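You operate a simulated robot arm through the tools that you are given. There is no shell and no other tool.

Carry out the task below with a simulated robot arm. There is one attempt and no reset: what you move stays moved.

TASK
Move the blue hose plug to LIFT, then turn the air on.
Fine: the socket marked LIFT; shut off and vent to zero first; the grey bar slides open to free the plug and closed again before the air comes back. Where these are worked on the way, their far stop is far enough and under half their travel is too little: grey bar.

The check looks at the end state, three seconds after you hand in, the way a careful person would. Anything else that was tipped, shoved, dropped, spilled or broken makes it a failure.

THE ROBOT
A 6-joint arm with a two-finger gripper, fixed in place. Base frame: the origin is on the floor under the middle of its stand, x ahead of it, y to its left, z up; the work surface is at about z = 900. Readings come in mm, degrees, newtons and seconds.
It reaches about 1572 mm from its shoulder. Its first joint turns from -166.0 to 166.0 degrees. Payload 2.45 kg.
The tool frame sits at the grasp point between the pads (the TCP): z along the fingers, y along the line on which they close. The tips reach 20 mm beyond it. The gripper opens to 140 mm; its body begins 168 mm behind the TCP.
Orientation is that of the tool frame in the base frame, as a unit quaternion [w, x, y, z]. With the fingers straight down and closing along the base's y, the tool's x points along the base's -x, its y along +y and its z along -z.

THE INTERFACE
- The arm moves only by the tool drive_tool. Its arguments are lists of equal length, an entry for each row: "claw": the opening in per cent of the stroke, from 0 (shut) to 100 (fully open); "translation": the shift along the base's x, y, z in mm, a list of three; "rotation": the turn, a rotation vector about the base's x, y, z in degrees, a list of three. In form: {"claw": [claw, ...], "translation": [[tx, ty, tz], ...], "rotation": [[rx, ry, rz], ...]}. A call has 1 to 20 rows; each row is the pose to reach, as a shift and turn from the pose commanded when the call began. Rows are played at 5 a second. More than 50 mm and 8.6 degrees between two rows, or a gripper value outside its range, and nothing of the call is played. A pose out of reach is approached as far as the arm can. The call stops where the force on the tool passes 50 N (or 10 N more than at its start, if that is more) or the arm is blocked; 0.2 s more then pass. The fingers move at their own pace (about 45 mm/s each) and stop on an object; they squeeze with about 23 N. The grip force told is the motor's: it shows also when the fingers shut on nothing. Time passes only in rows, and 0.2 s behind the last, so rows that repeat a pose let the fingers close. It gives the time, the measured TCP pose, the force on the tool (base axes), the opening and the grip force at its end, in the units of the frame above (readings bear some noise), with the torque about the TCP (base axes, N m) and any sound that the robot's microphone picked up, and new pictures: "views" is both (left out), scene, wrist or none.
- Cameras (640 x 400 px; columns grow to the right, rows downward): "scene" is fixed at [401.1, 651, 1595.7]; the picture's right is [-0.71, -0.70, 0.00], its down [-0.31, 0.32, -0.89] and it looks along [0.63, -0.64, -0.45] (base axes); focal length 259 px, centre (320, 200). "wrist" rides on the gripper at [78, 11, -209] in the tool frame; the picture's right is [-0.14, 0.99, 0.00], its down [-0.92, -0.13, -0.37] and it looks along [-0.36, -0.05, 0.93] (tool axes); focal length 280 px, centre (320, 200). There is no depth. A picture from a camera that has moved, and an enlarged one, comes with that camera's place and axes in the base frame and with its lens.
- enlarge(camera, box): a new picture of the part [left, top, right, bottom] of that camera's present view, enlarged. The clock stands still meanwhile.
- close_job(): hands the job in; it is judged then, once.

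Places have to be worked out from the pictures, the camera data and where the tool is seen. Open the gripper and draw the arm clear of the work before you hand the job in, unless the task says otherwise.

The tools are called after "Call:" as a command line: name --argument value ..., lists and objects as JSON in quotes. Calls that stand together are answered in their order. drive_tool: Moves the arm, as the interface text tells. Its arguments: {"type":"object","properties":{"claw":{"type":"array","items":{"type":"number"}},"translation":{"type":"array","items":{"type":"array","items":{"type":"number"}}},"rotation":{"type":"array","items":{"type":"array","items":{"type":"number"}}},"views":{"type":"string","enum":["both","scene","wrist","none"]}},"required":["claw","translation","rotation"]} The other tools are called the same way: enlarge (camera, box) takes an enlarged picture of a part of a camera's view; close_job () hands the job in.

At the start:

```text
time: 0.0
position: [553.8, 119.8, 1519.7]
tool_rot: [0.0, 0.001, 1.0, 0.0]
force: [0.0, -0.4, -0.5]
moment: [0.0, 0.05, -0.01]
opening: 139.7
grip_force: 0.0
```

scene: 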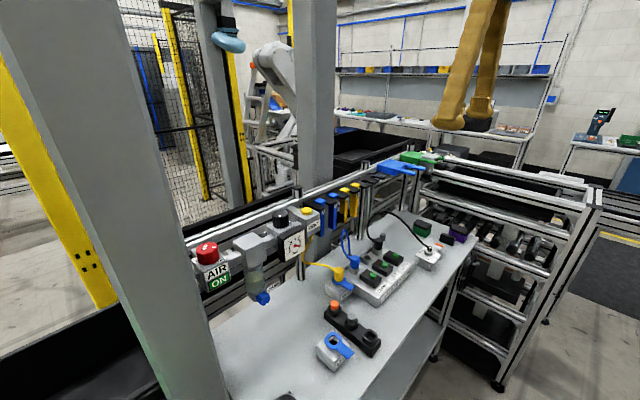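
wrist: 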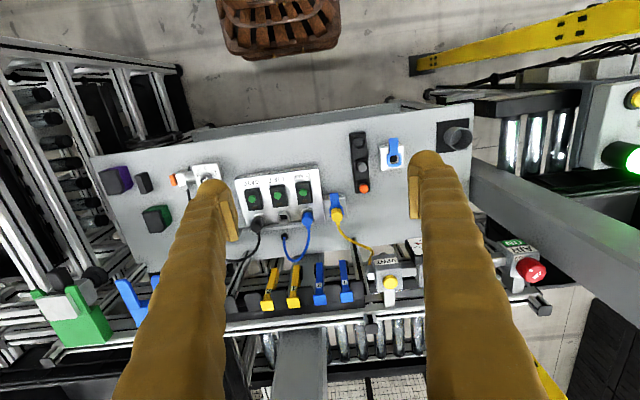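

I'll begin by looking closely at both views to identify the hose plugs, sockets, the grey bar and air controls.

Call:
enlarge --camera "scene" --box '[180, 180, 340, 320]'

Call:
enlarge --camera "scene" --box '[300, 200, 460, 320]'

Call:
enlarge --camera "wrist" --box '[220, 150, 360, 260]'

Call:
enlarge --camera "wrist" --box '[340, 110, 560, 320]'

```text
2.86 times, centred on (260, 250) of scene
camera zoom: at [401.1, 651.0, 1595.7], right [-0.71, -0.7, 0.0], down [-0.31, 0.32, -0.89], along [0.63, -0.64, -0.45], focal length 740 px, centre (491, 57)
```

zoom: 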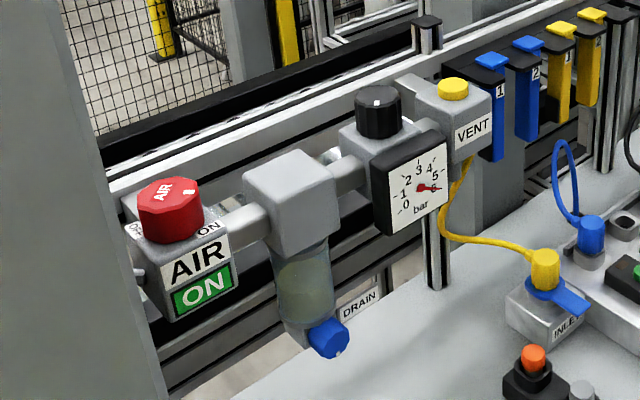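

```text
3.33 times, centred on (380, 260) of scene
camera zoom: at [401.1, 651.0, 1595.7], right [-0.71, -0.7, 0.0], down [-0.31, 0.32, -0.89], along [0.63, -0.64, -0.45], focal length 863 px, centre (120, 0)
```

zoom: 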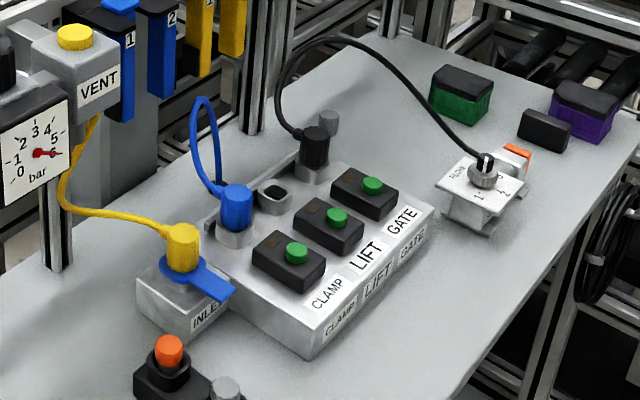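

```text
3.64 times, centred on (290, 205) of wrist
camera zoom: at [475.6, 130.4, 1729.8], right [0.14, 0.99, 0.0], down [0.92, -0.13, 0.37], along [0.36, -0.05, -0.93], focal length 1020 px, centre (429, 182)
```

zoom: 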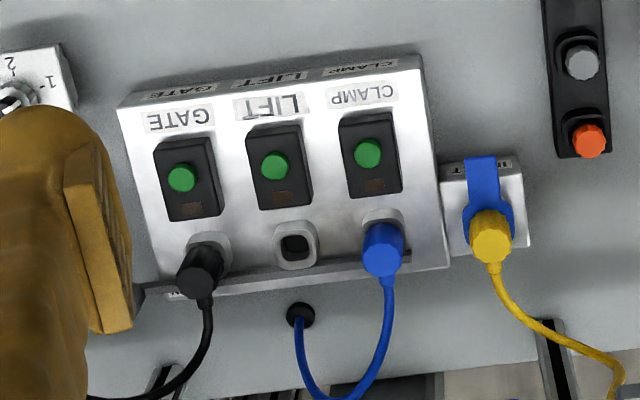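

```text
1.90 times, centred on (450, 215) of wrist
camera zoom: at [475.6, 130.4, 1729.8], right [0.14, 0.99, 0.0], down [0.92, -0.13, 0.37], along [0.36, -0.05, -0.93], focal length 534 px, centre (72, 171)
```

zoom: 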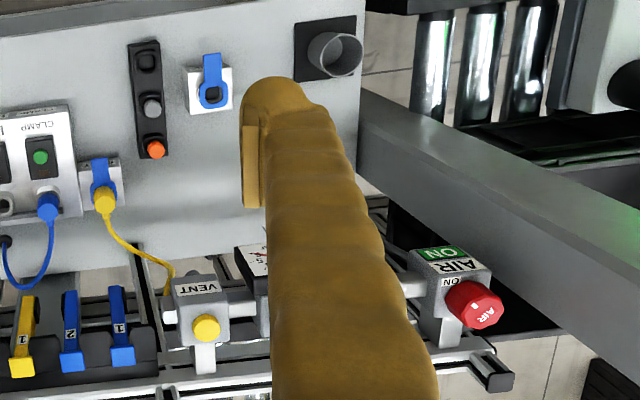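

The rail carries AIR (red rotary knob), drain, regulator, gauge (about 6 bar) and VENT (yellow button); the manifold has blue in CLAMP, LIFT empty and black in GATE. I'll move the wrist camera sideways, staying high, to look at the AIR knob and the nearby column.

Call:
drive_tool --claw '[100, 100, 100, 100, 100]' --translation '[[20, 40, 0], [40, 80, 0], [60, 120, 0], [80, 160, 0], [100, 190, 0]]' --rotation '[[0, 0, 0], [0, 0, 0], [0, 0, 0], [0, 0, 0], [0, 0, 0]]' --views "both"

```text
time: 1.2
position: [652.3, 309.8, 1519.0]
tool_rot: [0.0, 0.0, 1.0, 0.0]
force: [-1.6, -0.8, 0.3]
moment: [0.05, -0.12, 0.01]
opening: 140.0
grip_force: 0.0
camera wrist: at [574.6, 320.0, 1729.6], right [0.14, 0.99, 0.0], down [0.92, -0.13, 0.37], along [0.37, -0.05, -0.93], focal length 280 px, centre (320, 200)
```

scene: 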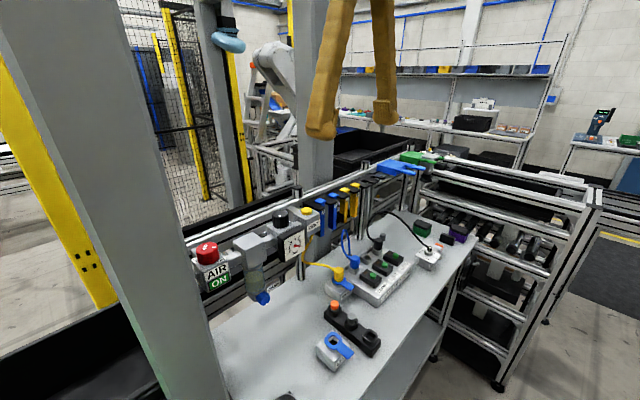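
wrist: 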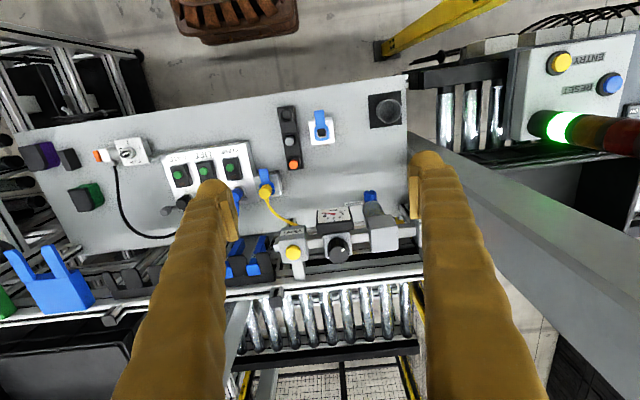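

Call:
enlarge --camera "scene" --box '[175, 225, 255, 305]'

Call:
enlarge --camera "wrist" --box '[150, 130, 300, 240]'

Call:
enlarge --camera "wrist" --box '[260, 180, 460, 300]'

```text
5.00 times, centred on (215, 265) of scene
camera zoom: at [401.1, 651.0, 1595.7], right [-0.71, -0.7, 0.0], down [-0.31, 0.32, -0.89], along [0.63, -0.64, -0.45], focal length 1294 px, centre (845, -125)
```

zoom: 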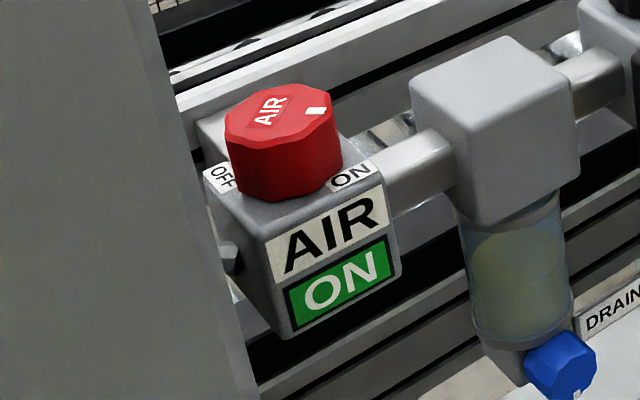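

```text
3.64 times, centred on (225, 185) of wrist
camera zoom: at [574.6, 320.0, 1729.6], right [0.14, 0.99, 0.0], down [0.92, -0.13, 0.37], along [0.37, -0.05, -0.93], focal length 1020 px, centre (666, 254)
```

zoom: 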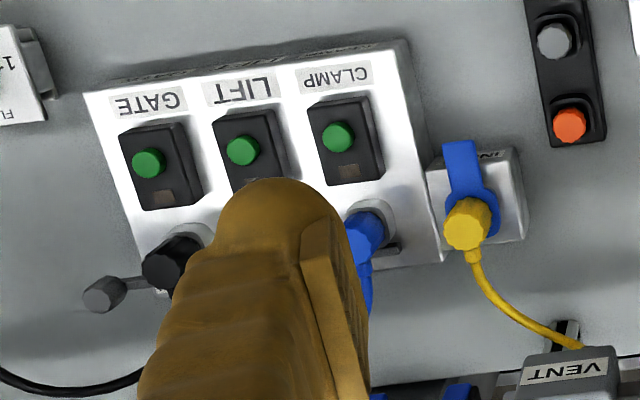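

```text
3.20 times, centred on (360, 240) of wrist
camera zoom: at [574.6, 320.0, 1729.6], right [0.14, 0.99, 0.0], down [0.92, -0.13, 0.37], along [0.37, -0.05, -0.93], focal length 897 px, centre (192, 72)
```

zoom: 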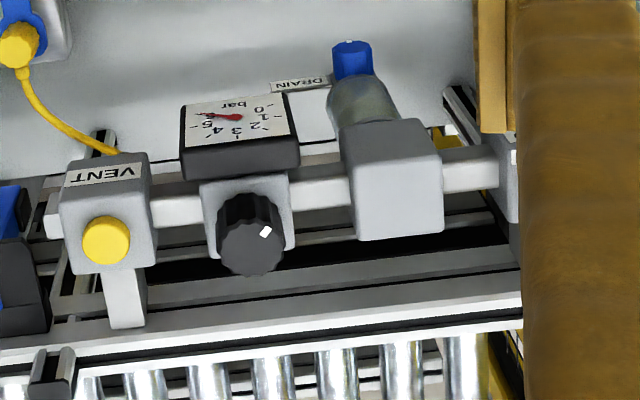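

The scene camera shows OFF/ON labels on top of the AIR block. I'll rotate the gripper 90° so the camera looks toward +y from the −y side, for a clear look at the knob and column.

Call:
drive_tool --claw '[100, 100, 100, 100, 100, 100, 100, 100, 100, 100, 100, 100]' --translation '[[18, 6, 0], [36, 12, 0], [54, 18, 0], [72, 24, 0], [90, 30, 0], [108, 36, 0], [126, 42, 0], [144, 48, 0], [162, 54, 0], [180, 60, 0], [200, 66, 0], [220, 72, 0]]' --rotation '[[0, 0, 7.5], [0, 0, 15], [0, 0, 22.5], [0, 0, 30], [0, 0, 37.5], [0, 0, 45], [0, 0, 52.5], [0, 0, 60], [0, 0, 67.5], [0, 0, 75], [0, 0, 82.5], [0, 0, 90]]' --views "both"

```text
time: 3.8
position: [828.1, 360.9, 1468.7]
tool_rot: [-0.005, 0.707, -0.707, 0.002]
force: [-0.1, 0.0, -0.7]
moment: [0.0, 0.02, 0.02]
opening: 140.1
grip_force: 0.0
out of reach, approached as far as the arm can: row 6, 7, 8, 9, 10, 11, 12
camera wrist: at [815.5, 281.8, 1678.2], right [-0.99, 0.14, -0.01], down [0.12, 0.92, 0.37], along [0.06, 0.37, -0.93], focal length 280 px, centre (320, 200)
```

scene: 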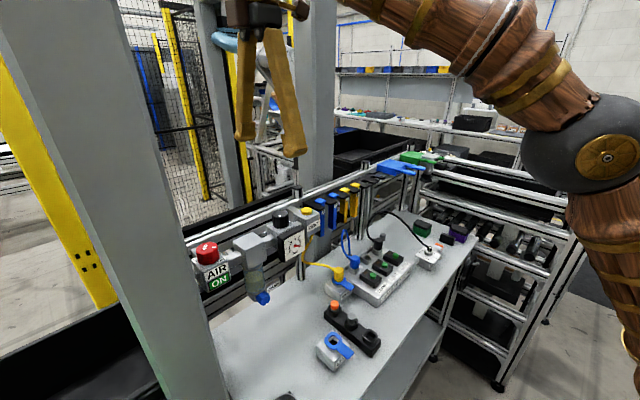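
wrist: 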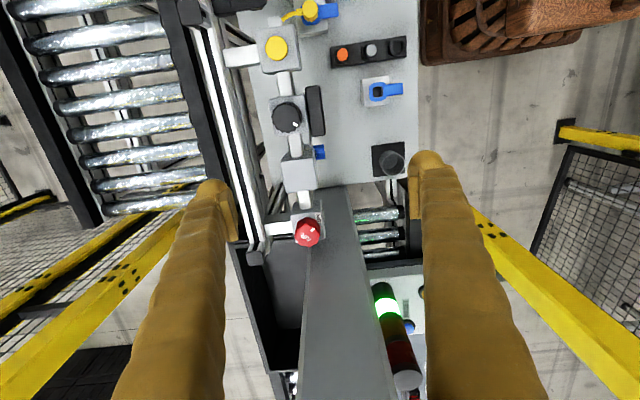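

The knob is at about (873, 502, 1264) and the column's near face is around y≈575. Zooming in on the knob and its labels, and on the column.

Call:
enlarge --camera "wrist" --box '[260, 190, 360, 270]'

Call:
enlarge --camera "wrist" --box '[220, 10, 420, 140]'

Call:
enlarge --camera "scene" --box '[200, 0, 520, 200]'

```text
5.00 times, centred on (310, 230) of wrist
camera zoom: at [815.5, 281.8, 1678.2], right [-0.99, 0.14, -0.01], down [0.12, 0.92, 0.37], along [0.06, 0.37, -0.93], focal length 1402 px, centre (370, 50)
```

zoom: 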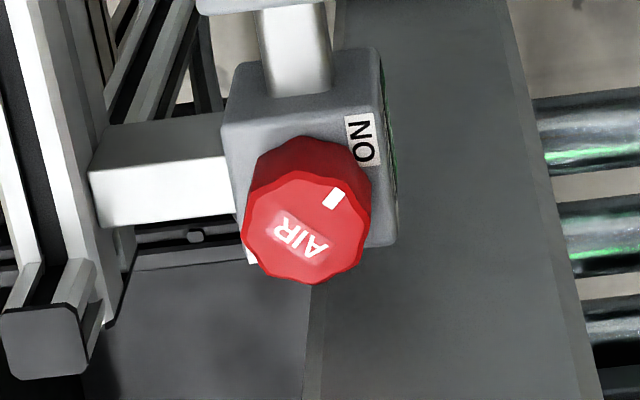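

```text
3.08 times, centred on (320, 75) of wrist
camera zoom: at [815.5, 281.8, 1678.2], right [-0.99, 0.14, -0.01], down [0.12, 0.92, 0.37], along [0.06, 0.37, -0.93], focal length 863 px, centre (320, 585)
```

zoom: 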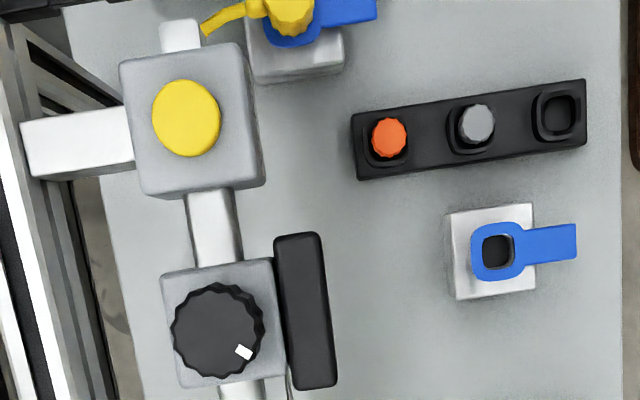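

```text
2.00 times, centred on (360, 100) of scene
camera zoom: at [401.1, 651.0, 1595.7], right [-0.71, -0.7, 0.0], down [-0.31, 0.32, -0.89], along [0.63, -0.64, -0.45], focal length 518 px, centre (240, 400)
```

zoom: 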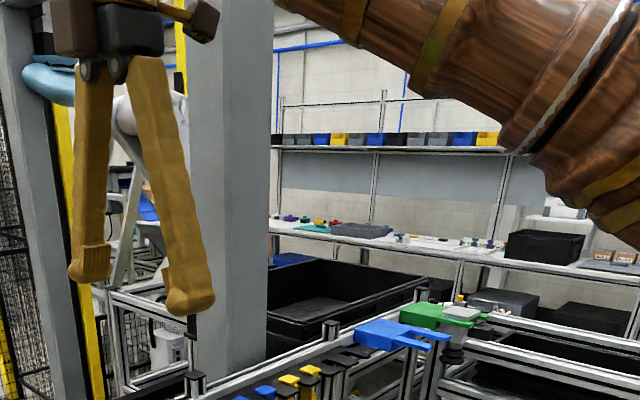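

The ON label and the white mark both point toward the (−x, −y) corner, with an OFF label toward (+x, +y). I'll move the camera more directly above the knob to see the OFF label and the turning range.

Call:
drive_tool --claw '[100, 100, 100]' --translation '[[0, 25, -30], [0, 50, -60], [0, 75, -90]]' --rotation '[[0, 0, 0], [0, 0, 0], [0, 0, 0]]' --views "both"

```text
time: 4.6
position: [826.0, 435.8, 1378.9]
tool_rot: [0.001, -0.707, 0.708, -0.001]
force: [-0.7, -0.3, -0.3]
moment: [0.0, -0.04, 0.0]
opening: 140.2
grip_force: 0.1
camera wrist: at [815.6, 357.4, 1588.5], right [-0.99, 0.14, 0.0], down [0.13, 0.92, 0.37], along [0.05, 0.37, -0.93], focal length 280 px, centre (320, 200)
```

scene: 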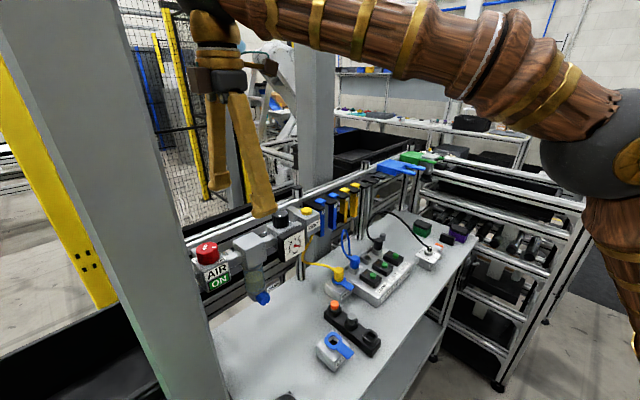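
wrist: 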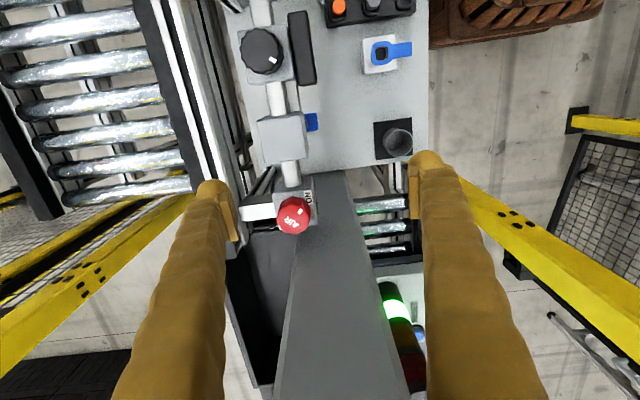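

Call:
enlarge --camera "wrist" --box '[240, 165, 360, 255]'

Call:
enlarge --camera "scene" --box '[160, 0, 320, 100]'

```text
4.44 times, centred on (300, 210) of wrist
camera zoom: at [815.6, 357.4, 1588.5], right [-0.99, 0.14, 0.0], down [0.13, 0.92, 0.37], along [0.05, 0.37, -0.93], focal length 1246 px, centre (409, 156)
```

zoom: 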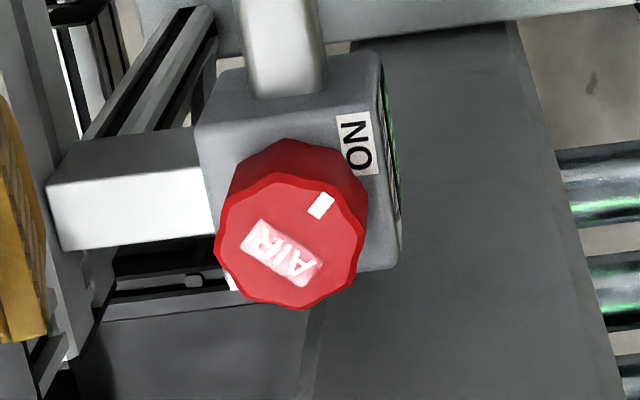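

```text
4.00 times, centred on (240, 50) of scene
camera zoom: at [401.1, 651.0, 1595.7], right [-0.71, -0.7, 0.0], down [-0.31, 0.32, -0.89], along [0.63, -0.64, -0.45], focal length 1036 px, centre (640, 800)
```

zoom: 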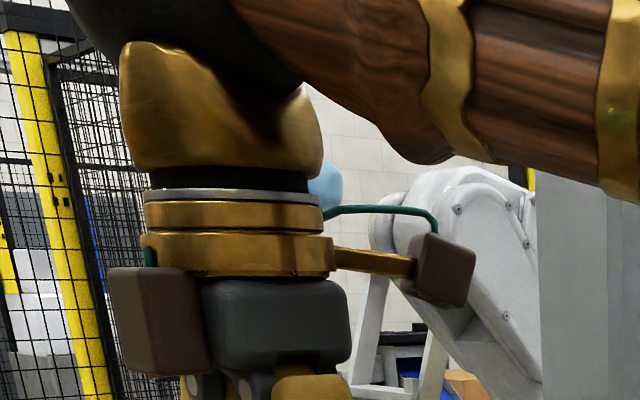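

Geometry so far: knob centre ≈ (871, 506), top z ≈ 1265, Ø≈42. The column face is at y≈567 and a post sits near (964, 534), so I'll grip on the diagonal. I'll narrow the gripper, turn it 45° and hover above the knob to check alignment.

Call:
drive_tool --claw '[46, 46, 46, 46, 46, 46, 46, 46]' --translation '[[10, 0, 0], [20, 0, 0], [30, 10, 0], [40, 25, 0], [45, 40, 0], [45, 55, -5], [45, 70, -15], [45, 70, -25]]' --rotation '[[0, 0, 6], [0, 0, 12], [0, 0, 18], [0, 0, 24], [0, 0, 30], [0, 0, 36], [0, 0, 42], [0, 0, 45]]' --views "both"

```text
time: 6.4
position: [872.3, 506.8, 1353.4]
tool_rot: [0.0, 0.924, -0.383, 0.0]
force: [0.1, 0.0, 0.4]
moment: [-0.02, 0.0, 0.02]
opening: 64.8
grip_force: 0.2
camera wrist: at [920.0, 443.0, 1562.8], right [-0.8, -0.6, 0.0], down [-0.56, 0.74, 0.37], along [-0.22, 0.29, -0.93], focal length 280 px, centre (320, 200)
```

scene: 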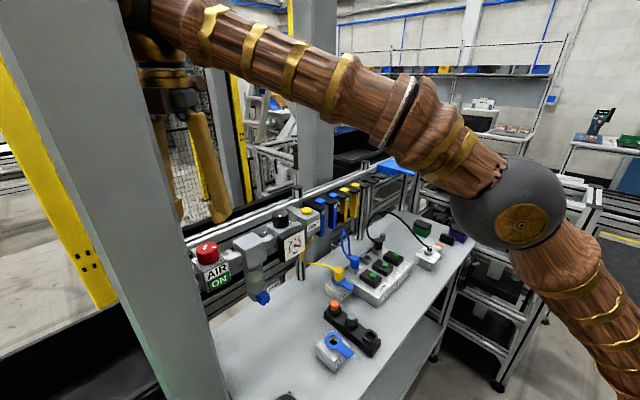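
wrist: 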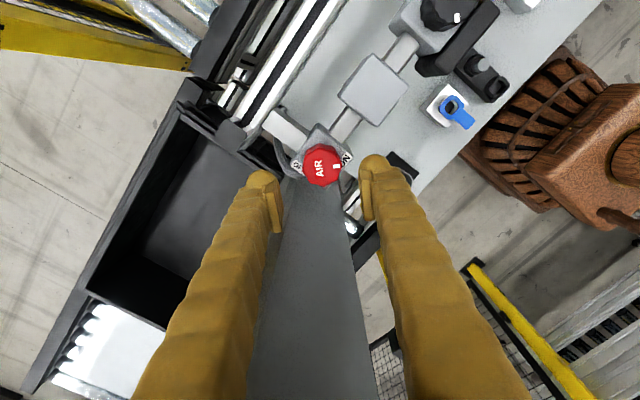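

Alignment looks right: the knob appears at (322,167), exactly where the TCP axis projects. Zooming to see both labels and finger clearances.

Call:
enlarge --camera "wrist" --box '[260, 115, 380, 205]'

Call:
enlarge --camera "scene" --box '[110, 0, 270, 100]'

```text
4.44 times, centred on (320, 160) of wrist
camera zoom: at [920.0, 443.0, 1562.8], right [-0.8, -0.6, 0.0], down [-0.56, 0.74, 0.37], along [-0.22, 0.29, -0.93], focal length 1246 px, centre (320, 378)
```

zoom: 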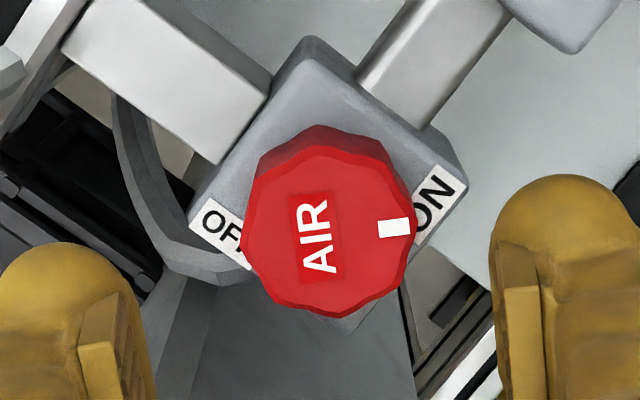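

```text
4.00 times, centred on (190, 50) of scene
camera zoom: at [401.1, 651.0, 1595.7], right [-0.71, -0.7, 0.0], down [-0.31, 0.32, -0.89], along [0.63, -0.64, -0.45], focal length 1036 px, centre (840, 800)
```

zoom: 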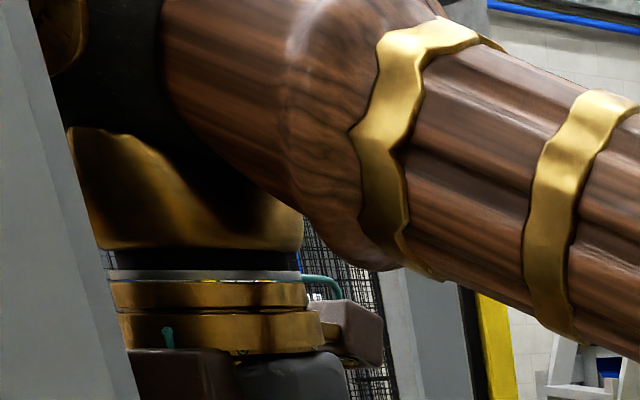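

Both labels are visible: ON at azimuth ≈217° (where the mark is), OFF at ≈55°. So it is roughly a 160° turn, probably clockwise. I'll descend over the knob with fingers on the diagonal, tips staying just above the block top (~z 1241).

Call:
drive_tool --claw '[46, 46, 46, 46, 46, 46]' --translation '[[-1.5, -1.2, -16], [-1.5, -1.2, -32], [-1.5, -1.2, -48], [-1.5, -1.2, -64], [-1.5, -1.2, -78], [-1.5, -1.2, -90]]' --rotation '[[0, 0, 0], [0, 0, 0], [0, 0, 0], [0, 0, 0], [0, 0, 0], [0, 0, 0]]' --views "both"

```text
time: 7.8
position: [869.7, 505.4, 1264.1]
tool_rot: [0.0, 0.924, -0.382, 0.001]
force: [-0.2, -0.4, 0.4]
moment: [0.02, -0.01, 0.01]
opening: 64.6
grip_force: 0.1
camera wrist: at [919.0, 441.8, 1473.1], right [-0.8, -0.6, 0.0], down [-0.56, 0.74, 0.37], along [-0.22, 0.29, -0.93], focal length 280 px, centre (320, 200)
```

scene: 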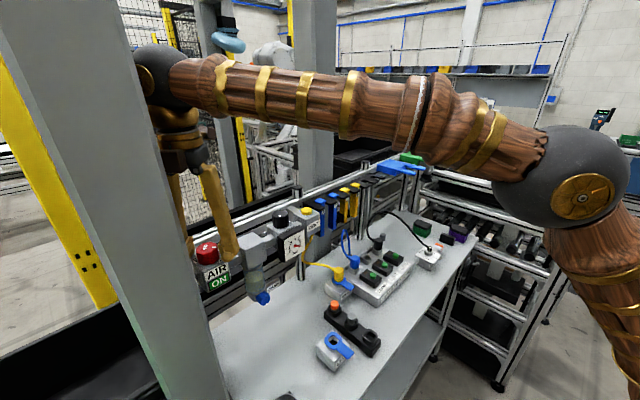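
wrist: 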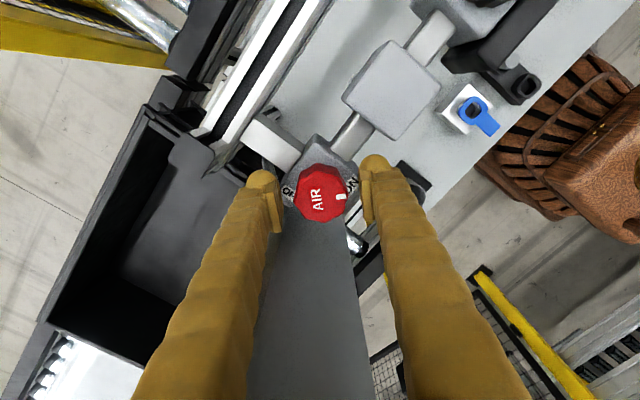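

Call:
enlarge --camera "wrist" --box '[250, 130, 390, 240]'

Call:
enlarge --camera "scene" --box '[150, 180, 270, 280]'

```text
3.64 times, centred on (320, 185) of wrist
camera zoom: at [919.0, 441.8, 1473.1], right [-0.8, -0.6, 0.0], down [-0.56, 0.74, 0.37], along [-0.22, 0.29, -0.93], focal length 1020 px, centre (320, 254)
```

zoom: 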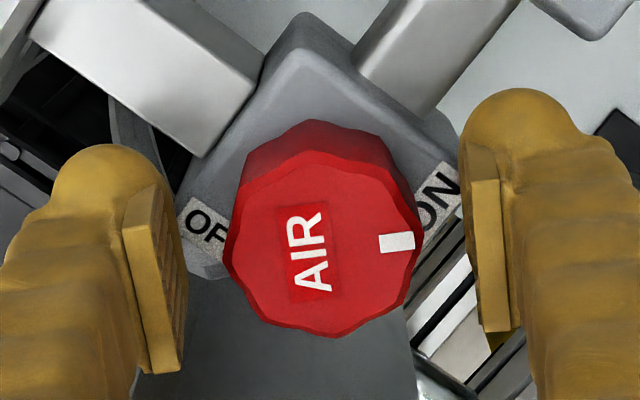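

```text
4.00 times, centred on (210, 230) of scene
camera zoom: at [401.1, 651.0, 1595.7], right [-0.71, -0.7, 0.0], down [-0.31, 0.32, -0.89], along [0.63, -0.64, -0.45], focal length 1036 px, centre (760, 80)
```

zoom: 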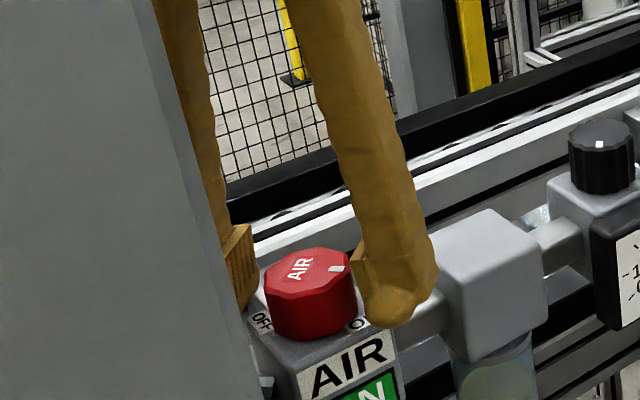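

The fingers straddle the knob well with clear space on both sides. Closing to grip it.

Call:
drive_tool --claw '[0, 0, 0, 0]' --translation '[[0, 0, 0], [0, 0, 0], [0, 0, 0], [0, 0, 0]]' --rotation '[[0, 0, 0], [0, 0, 0], [0, 0, 0], [0, 0, 0]]' --views "wrist"

```text
time: 8.8
position: [869.4, 504.6, 1264.6]
tool_rot: [0.001, 0.924, -0.384, 0.0]
force: [-17.1, -12.8, -5.1]
moment: [-0.09, 0.13, 0.0]
opening: 40.7
grip_force: 45.0
camera wrist: at [918.9, 441.6, 1473.2], right [-0.8, -0.6, 0.0], down [-0.56, 0.74, 0.37], along [-0.22, 0.29, -0.93], focal length 280 px, centre (320, 200)
```

wrist: 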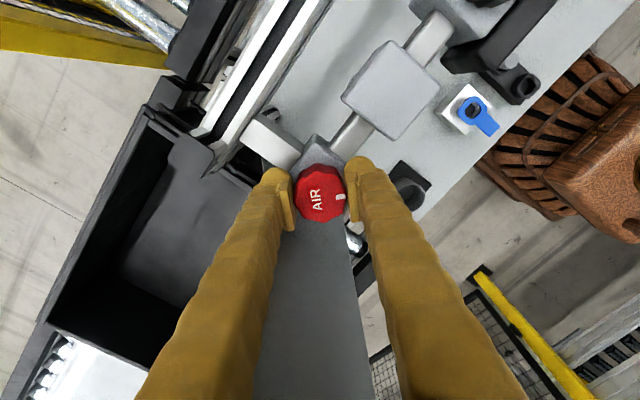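

Gripped (40.7 mm), with a small side force from ~1 mm off-centre. I'll shift slightly to relieve it and test a small clockwise turn of 12°.

Call:
drive_tool --claw '[0, 0, 0, 0]' --translation '[[-0.8, -0.6, 0], [-0.8, -0.6, 0], [-0.8, -0.6, 0], [-0.8, -0.6, 0]]' --rotation '[[0, 0, 0], [0, 0, -4], [0, 0, -8], [0, 0, -12]]' --views "wrist"

Call:
enlarge --camera "wrist" --box '[250, 130, 390, 240]'

```text
time: 9.8
position: [869.7, 504.3, 1263.2]
tool_rot: [-0.001, 0.878, -0.479, 0.0]
force: [8.6, 2.7, 0.2]
moment: [0.01, -0.17, -0.01]
opening: 40.9
grip_force: 44.8
camera wrist: at [904.1, 432.6, 1473.2], right [-0.91, -0.42, 0.0], down [-0.39, 0.84, 0.37], along [-0.15, 0.33, -0.93], focal length 280 px, centre (320, 200)
```

wrist: 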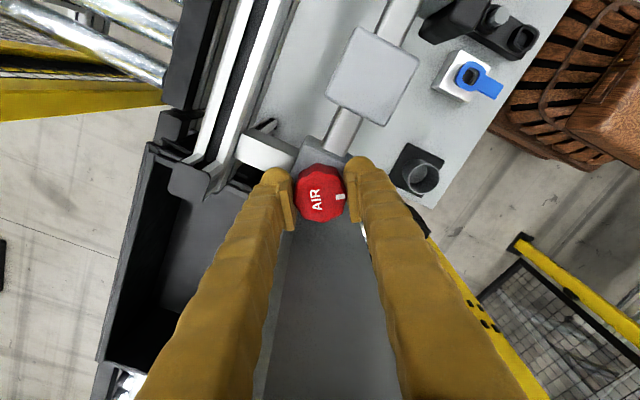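

```text
3.64 times, centred on (320, 185) of wrist
camera zoom: at [904.1, 432.6, 1473.2], right [-0.91, -0.42, 0.0], down [-0.39, 0.84, 0.37], along [-0.15, 0.33, -0.93], focal length 1020 px, centre (320, 254)
```

zoom: 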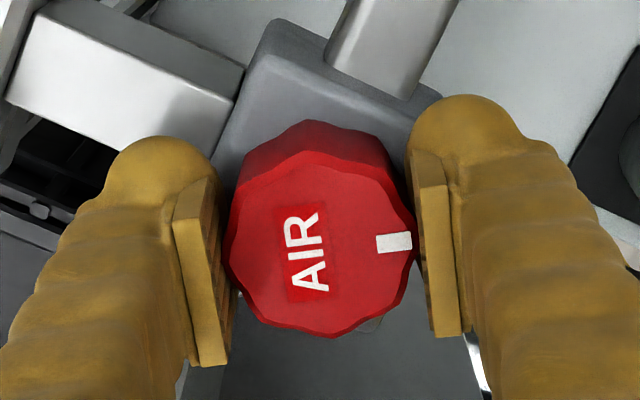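

The knob turned freely with the gripper (moment ≈0, mark moved with it). Continuing clockwise another 78°.

Call:
drive_tool --claw '[0, 0, 0, 0, 0, 0, 0, 0, 0, 0, 0]' --translation '[[0.3, 0, 0], [0.3, 0, 0], [0.3, 0, 0], [0.3, 0, 0], [0.3, 0, 0], [0.3, 0, 0], [0.3, 0, 0], [0.3, 0, 0], [0.3, 0, 0], [0.3, 0, 0], [0.3, 0, 0]]' --rotation '[[0, 0, -7], [0, 0, -14], [0, 0, -21], [0, 0, -28], [0, 0, -35], [0, 0, -42], [0, 0, -49], [0, 0, -56], [0, 0, -63], [0, 0, -70], [0, 0, -77]]' --views "both"

Call:
enlarge --camera "scene" --box '[160, 220, 320, 320]'

Call:
enlarge --camera "wrist" --box '[250, 130, 390, 240]'

```text
time: 12.2
position: [869.5, 504.7, 1263.8]
tool_rot: [0.0, -0.389, 0.921, 0.0]
force: [-8.4, 6.6, -4.1]
moment: [0.07, 0.1, -0.02]
opening: 40.9
grip_force: 45.2
camera wrist: at [808.4, 455.7, 1473.3], right [-0.62, 0.79, 0.0], down [0.73, 0.57, 0.37], along [0.29, 0.23, -0.93], focal length 280 px, centre (320, 200)
```

scene: 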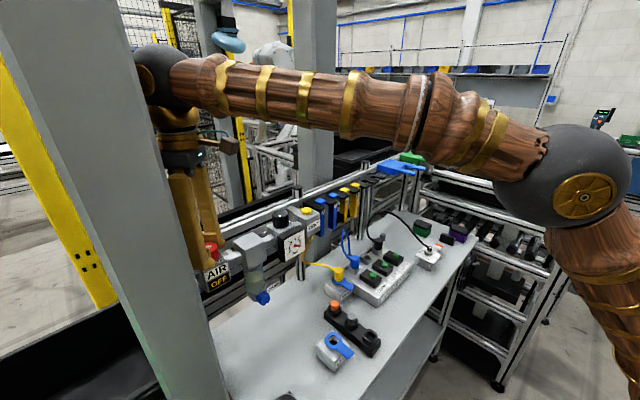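
wrist: 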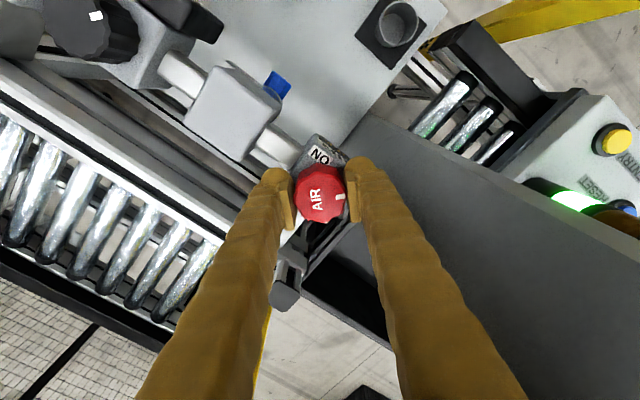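

```text
4.00 times, centred on (240, 270) of scene
camera zoom: at [401.1, 651.0, 1595.7], right [-0.71, -0.7, 0.0], down [-0.31, 0.32, -0.89], along [0.63, -0.64, -0.45], focal length 1036 px, centre (640, -80)
```

zoom: 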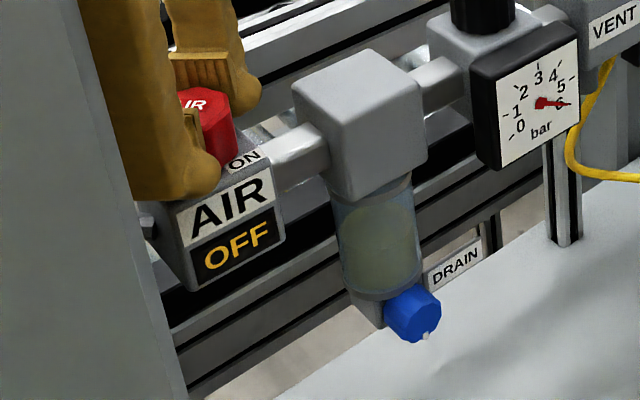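

```text
3.64 times, centred on (320, 185) of wrist
camera zoom: at [808.4, 455.7, 1473.3], right [-0.62, 0.79, 0.0], down [0.73, 0.57, 0.37], along [0.29, 0.23, -0.93], focal length 1020 px, centre (320, 254)
```

zoom: 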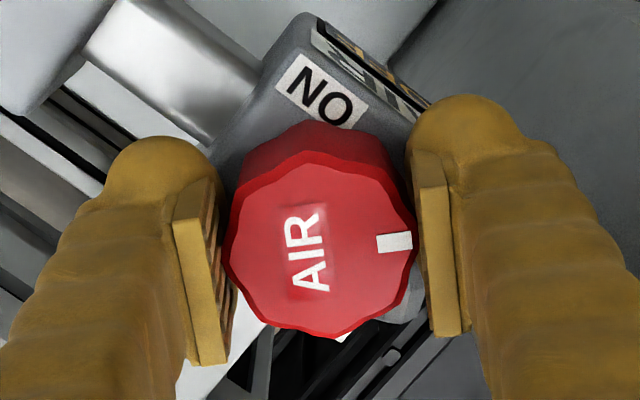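

The indicator flipped to OFF after ~89°, but the mark isn't yet at the OFF label. I'll release, lift, rotate back 90°, re-seat on the knob and turn the rest to the stop.

Call:
drive_tool --claw '[46, 46, 46, 46, 46, 46, 46, 46, 46, 46, 46, 46, 46, 46, 46, 46, 46, 46, 46, 46]' --translation '[[0, 0, 0], [0, 0, 0], [0, 0, 14], [0, 0, 28], [0, 0, 42], [0, 0, 42], [0, 0, 42], [0, 0, 42], [0, 0, 42], [0, 0, 42], [0, 0, 42], [0, 0, 42], [0, 0, 42], [0, 0, 42], [0, 0, 42], [0, 0, 42], [0, 0, 42], [0, 0, 28], [0, 0, 14], [0, 0, 0]]' --rotation '[[0, 0, 0], [0, 0, 0], [0, 0, 0], [0, 0, 0], [0, 0, 0], [0, 0, 7.5], [0, 0, 15], [0, 0, 22.5], [0, 0, 30], [0, 0, 37.5], [0, 0, 45], [0, 0, 52.5], [0, 0, 60], [0, 0, 67.5], [0, 0, 75], [0, 0, 82.5], [0, 0, 90], [0, 0, 90], [0, 0, 90], [0, 0, 90]]' --views "both"

Call:
enlarge --camera "wrist" --box '[250, 130, 390, 240]'

```text
time: 16.4
position: [870.9, 504.7, 1265.1]
tool_rot: [-0.001, 0.927, -0.375, -0.001]
force: [0.1, -1.0, 0.5]
moment: [-0.01, -0.03, 0.03]
opening: 64.4
grip_force: 0.1
camera wrist: at [919.7, 441.9, 1473.1], right [-0.79, -0.62, 0.0], down [-0.57, 0.73, 0.37], along [-0.23, 0.29, -0.93], focal length 280 px, centre (320, 200)
```

scene: 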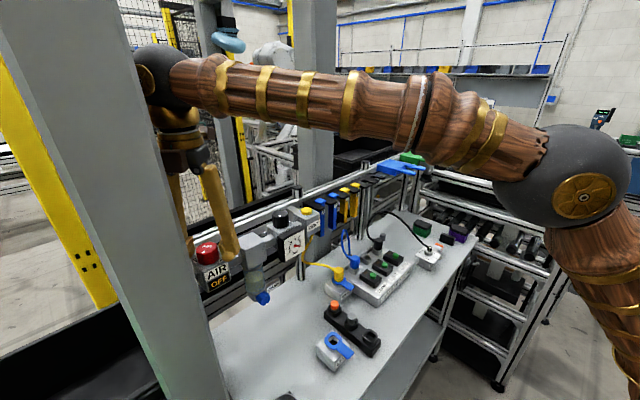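
wrist: 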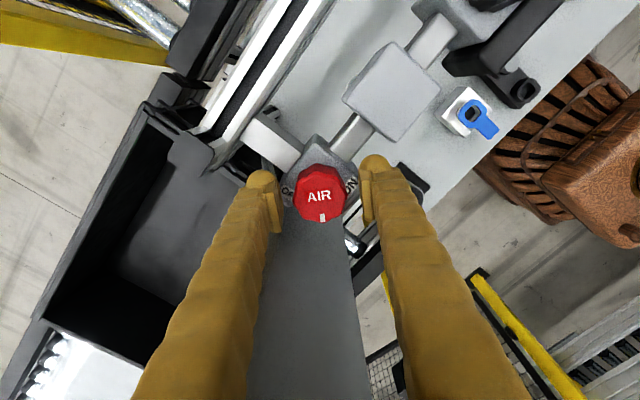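

```text
3.64 times, centred on (320, 185) of wrist
camera zoom: at [919.7, 441.9, 1473.1], right [-0.79, -0.62, 0.0], down [-0.57, 0.73, 0.37], along [-0.23, 0.29, -0.93], focal length 1020 px, centre (320, 254)
```

zoom: 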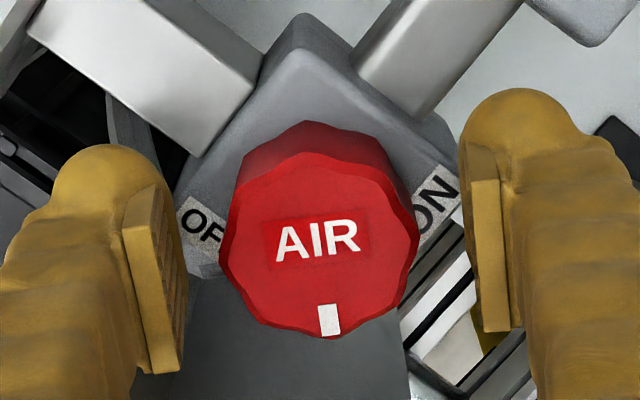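

The mark now sits halfway between ON and OFF. Gripping again and testing a further small clockwise turn while watching the moment.

Call:
drive_tool --claw '[0, 0, 0, 0, 0, 0, 0]' --translation '[[0, 0, 0], [0, 0, 0], [-1.4, 0, 0], [-1.4, 0, 0], [-1.4, 0, 0], [-1.4, 0, 0], [-1.4, 0, 0]]' --rotation '[[0, 0, 0], [0, 0, 0], [0, 0, 0], [0, 0, -4], [0, 0, -8], [0, 0, -12], [0, 0, -16]]' --views "wrist"

Call:
enlarge --camera "wrist" --box '[250, 130, 390, 240]'

```text
time: 18.1
position: [870.6, 506.4, 1264.0]
tool_rot: [-0.002, 0.866, -0.499, -0.001]
force: [8.9, 8.2, -0.8]
moment: [-0.02, -0.18, 0.54]
opening: 39.6
grip_force: 44.8
stopped in row 7: the force on the tool passed its limit at 51 N (the readings are from after the stop); the commanded pose is now the measured one
camera wrist: at [899.3, 432.5, 1472.7], right [-0.93, -0.38, 0.0], down [-0.35, 0.86, 0.37], along [-0.14, 0.34, -0.93], focal length 280 px, centre (320, 200)
```

wrist: 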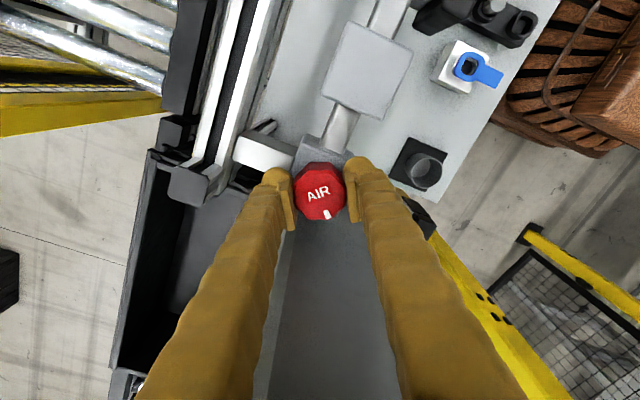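

```text
3.64 times, centred on (320, 185) of wrist
camera zoom: at [899.3, 432.5, 1472.7], right [-0.93, -0.38, 0.0], down [-0.35, 0.86, 0.37], along [-0.14, 0.34, -0.93], focal length 1020 px, centre (320, 254)
```

zoom: 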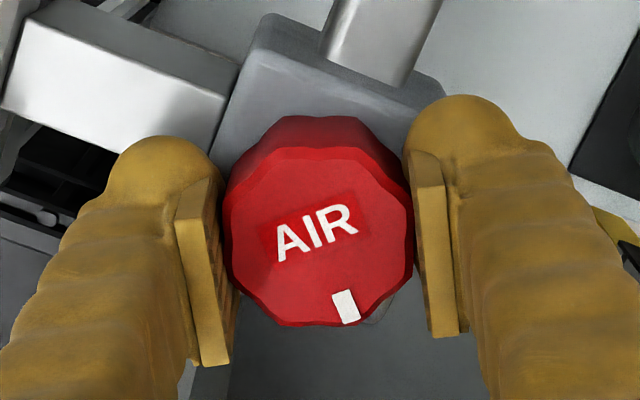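

The knob is at its hard stop (it resisted, moment 0.54 N·m), and the indicator reads OFF, so the shut-off is done. I'll release, lift clear, close the fingers, and go above the VENT button, which I place at ≈(870, 223, 1245).

Call:
drive_tool --claw '[46, 46, 46, 46, 46, 46, 46, 46, 46, 46, 46, 46, 46, 46]' --translation '[[0, 0, 0], [0, 0, 0], [0, 0, 25], [0, 0, 50], [0, 0, 80], [-2, -35, 80], [-4, -70, 80], [-7, -106, 80], [-9, -142, 80], [-12, -178, 80], [-14, -214, 80], [-16, -250, 80], [-18, -283, 80], [-18, -283, 80]]' --rotation '[[0, 0, 0], [0, 0, 0], [0, 0, 0], [0, 0, 0], [0, 0, 0], [0, 0, -4], [0, 0, -8], [0, 0, -12], [0, 0, -16], [0, 0, -20], [0, 0, -24], [0, 0, -28], [0, 0, -30], [0, 0, -30]]' --views "both"

Call:
enlarge --camera "scene" --box '[180, 200, 340, 320]'

Call:
enlarge --camera "wrist" --box '[220, 110, 420, 240]'

```text
time: 21.1
position: [850.2, 222.0, 1343.6]
tool_rot: [-0.002, 0.707, -0.707, 0.0]
force: [0.5, 0.6, 0.1]
moment: [0.02, 0.0, 0.01]
opening: 64.6
grip_force: 0.0
camera wrist: at [840.0, 143.5, 1552.7], right [-0.99, 0.14, 0.0], down [0.13, 0.92, 0.37], along [0.05, 0.37, -0.93], focal length 280 px, centre (320, 200)
```

scene: 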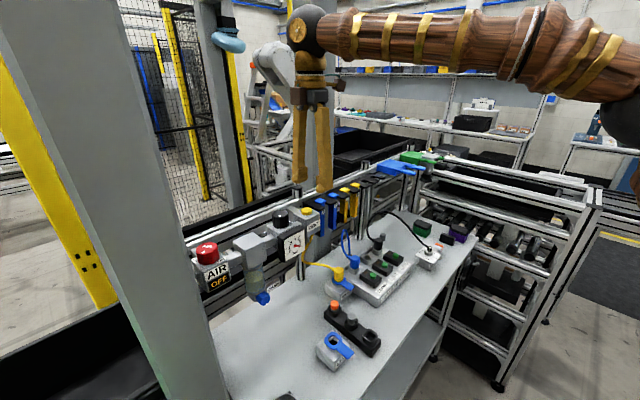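
wrist: 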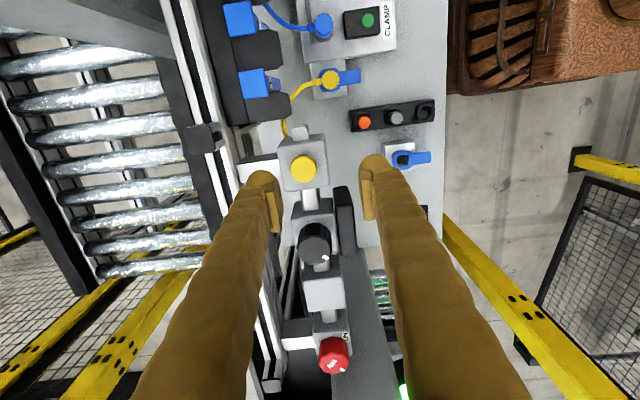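

```text
3.33 times, centred on (260, 260) of scene
camera zoom: at [401.1, 651.0, 1595.7], right [-0.71, -0.7, 0.0], down [-0.31, 0.32, -0.89], along [0.63, -0.64, -0.45], focal length 863 px, centre (520, 0)
```

zoom: 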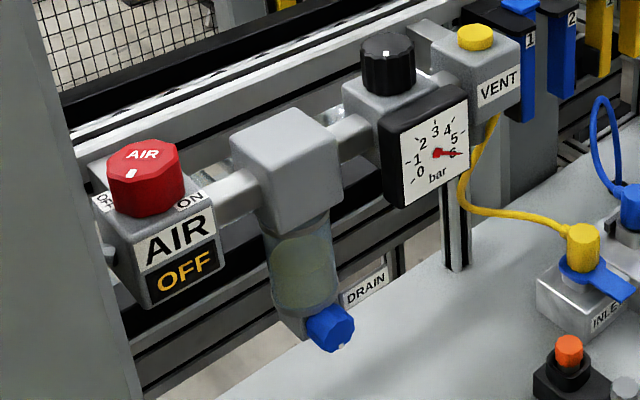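

```text
3.08 times, centred on (320, 175) of wrist
camera zoom: at [840.0, 143.5, 1552.7], right [-0.99, 0.14, 0.0], down [0.13, 0.92, 0.37], along [0.05, 0.37, -0.93], focal length 863 px, centre (320, 277)
```

zoom: 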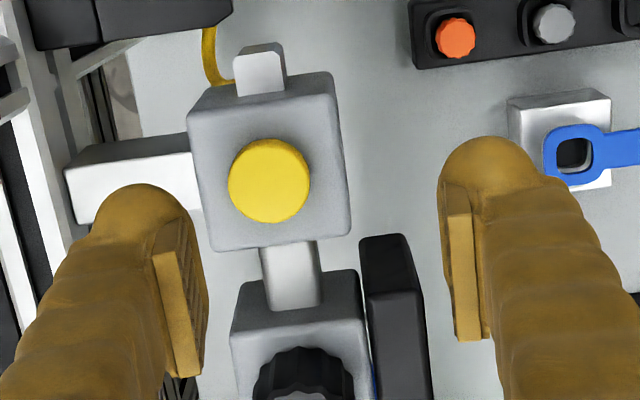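

The gauge still shows ~6 bar trapped, so I need to press VENT at ≈(870.3, 223.8, 1245). I'll close the fingers, then put the +x fingertip over the button and descend to just above it.

Call:
drive_tool --claw '[0, 0, 0, 0, 0, 0, 0, 0]' --translation '[[0, 0, 0], [0, 0, 0], [3.6, 1.8, 0], [3.6, 1.8, -15], [3.6, 1.8, -30], [3.6, 1.8, -45], [3.6, 1.8, -58], [3.6, 1.8, -70]]' --rotation '[[0, 0, 0], [0, 0, 0], [0, 0, 0], [0, 0, 0], [0, 0, 0], [0, 0, 0], [0, 0, 0], [0, 0, 0]]' --views "both"

Call:
enlarge --camera "scene" --box '[260, 170, 360, 250]'

Call:
enlarge --camera "wrist" --box '[250, 130, 390, 240]'

```text
time: 22.9
position: [855.1, 224.9, 1273.8]
tool_rot: [-0.001, 0.707, -0.707, 0.0]
force: [0.1, 0.3, -0.2]
moment: [-0.02, 0.01, 0.06]
opening: 0.0
grip_force: 23.4
camera wrist: at [844.1, 145.6, 1483.0], right [-0.99, 0.14, 0.0], down [0.13, 0.92, 0.37], along [0.05, 0.37, -0.93], focal length 280 px, centre (320, 200)
```

scene: 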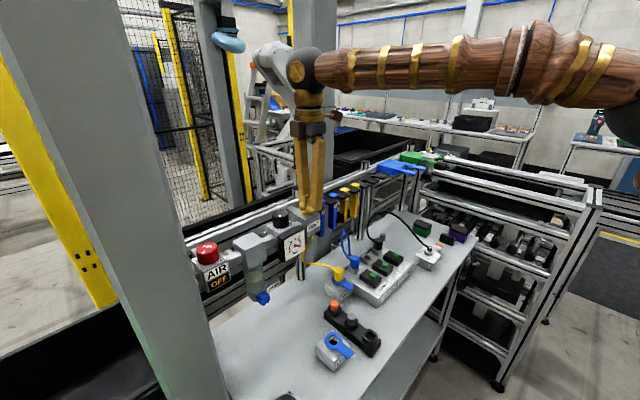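
wrist: 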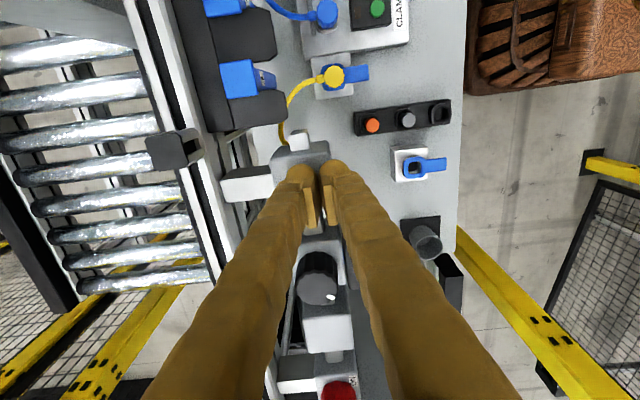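

```text
5.00 times, centred on (310, 210) of scene
camera zoom: at [401.1, 651.0, 1595.7], right [-0.71, -0.7, 0.0], down [-0.31, 0.32, -0.89], along [0.63, -0.64, -0.45], focal length 1294 px, centre (370, 150)
```

zoom: 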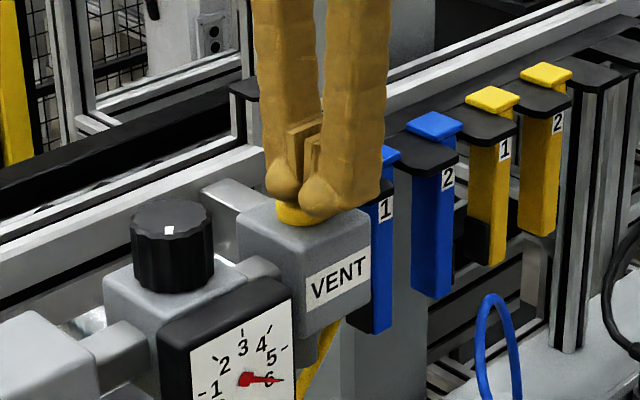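

```text
3.64 times, centred on (320, 185) of wrist
camera zoom: at [844.1, 145.6, 1483.0], right [-0.99, 0.14, 0.0], down [0.13, 0.92, 0.37], along [0.05, 0.37, -0.93], focal length 1020 px, centre (320, 254)
```

zoom: 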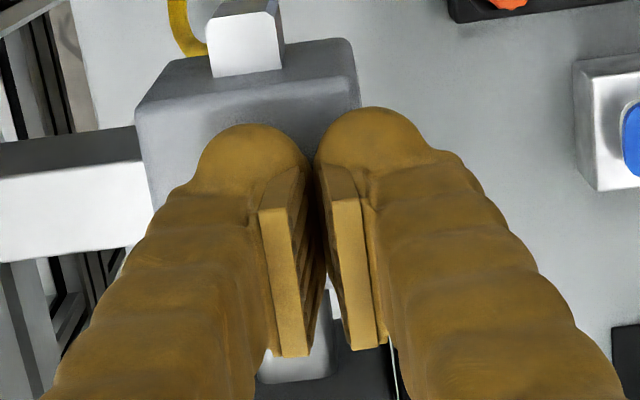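

The +x fingertip is right over the yellow button. Pressing down slowly and watching force and sound.

Call:
drive_tool --claw '[0, 0, 0, 0, 0, 0, 0, 0]' --translation '[[0, 0, -3], [0, 0, -6], [0, 0, -8], [0, 0, -10], [0, 0, -11], [0, 0, -12], [0, 0, -13], [0, 0, -14]]' --rotation '[[0, 0, 0], [0, 0, 0], [0, 0, 0], [0, 0, 0], [0, 0, 0], [0, 0, 0], [0, 0, 0], [0, 0, 0]]' --views "scene"

Call:
enlarge --camera "scene" --box '[260, 180, 360, 260]'

```text
time: 24.7
position: [854.4, 225.8, 1262.5]
tool_rot: [-0.002, 0.708, -0.706, 0.0]
force: [4.5, 3.6, 31.3]
moment: [0.1, -0.45, 0.07]
opening: 0.1
grip_force: 22.7
```

scene: 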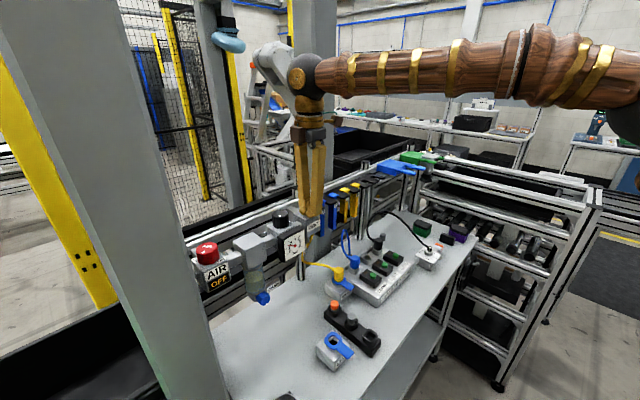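

```text
5.00 times, centred on (310, 220) of scene
camera zoom: at [401.1, 651.0, 1595.7], right [-0.71, -0.7, 0.0], down [-0.31, 0.32, -0.89], along [0.63, -0.64, -0.45], focal length 1294 px, centre (370, 100)
```

zoom: 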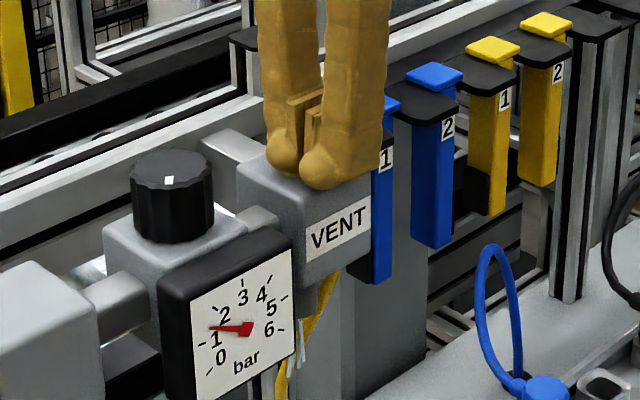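

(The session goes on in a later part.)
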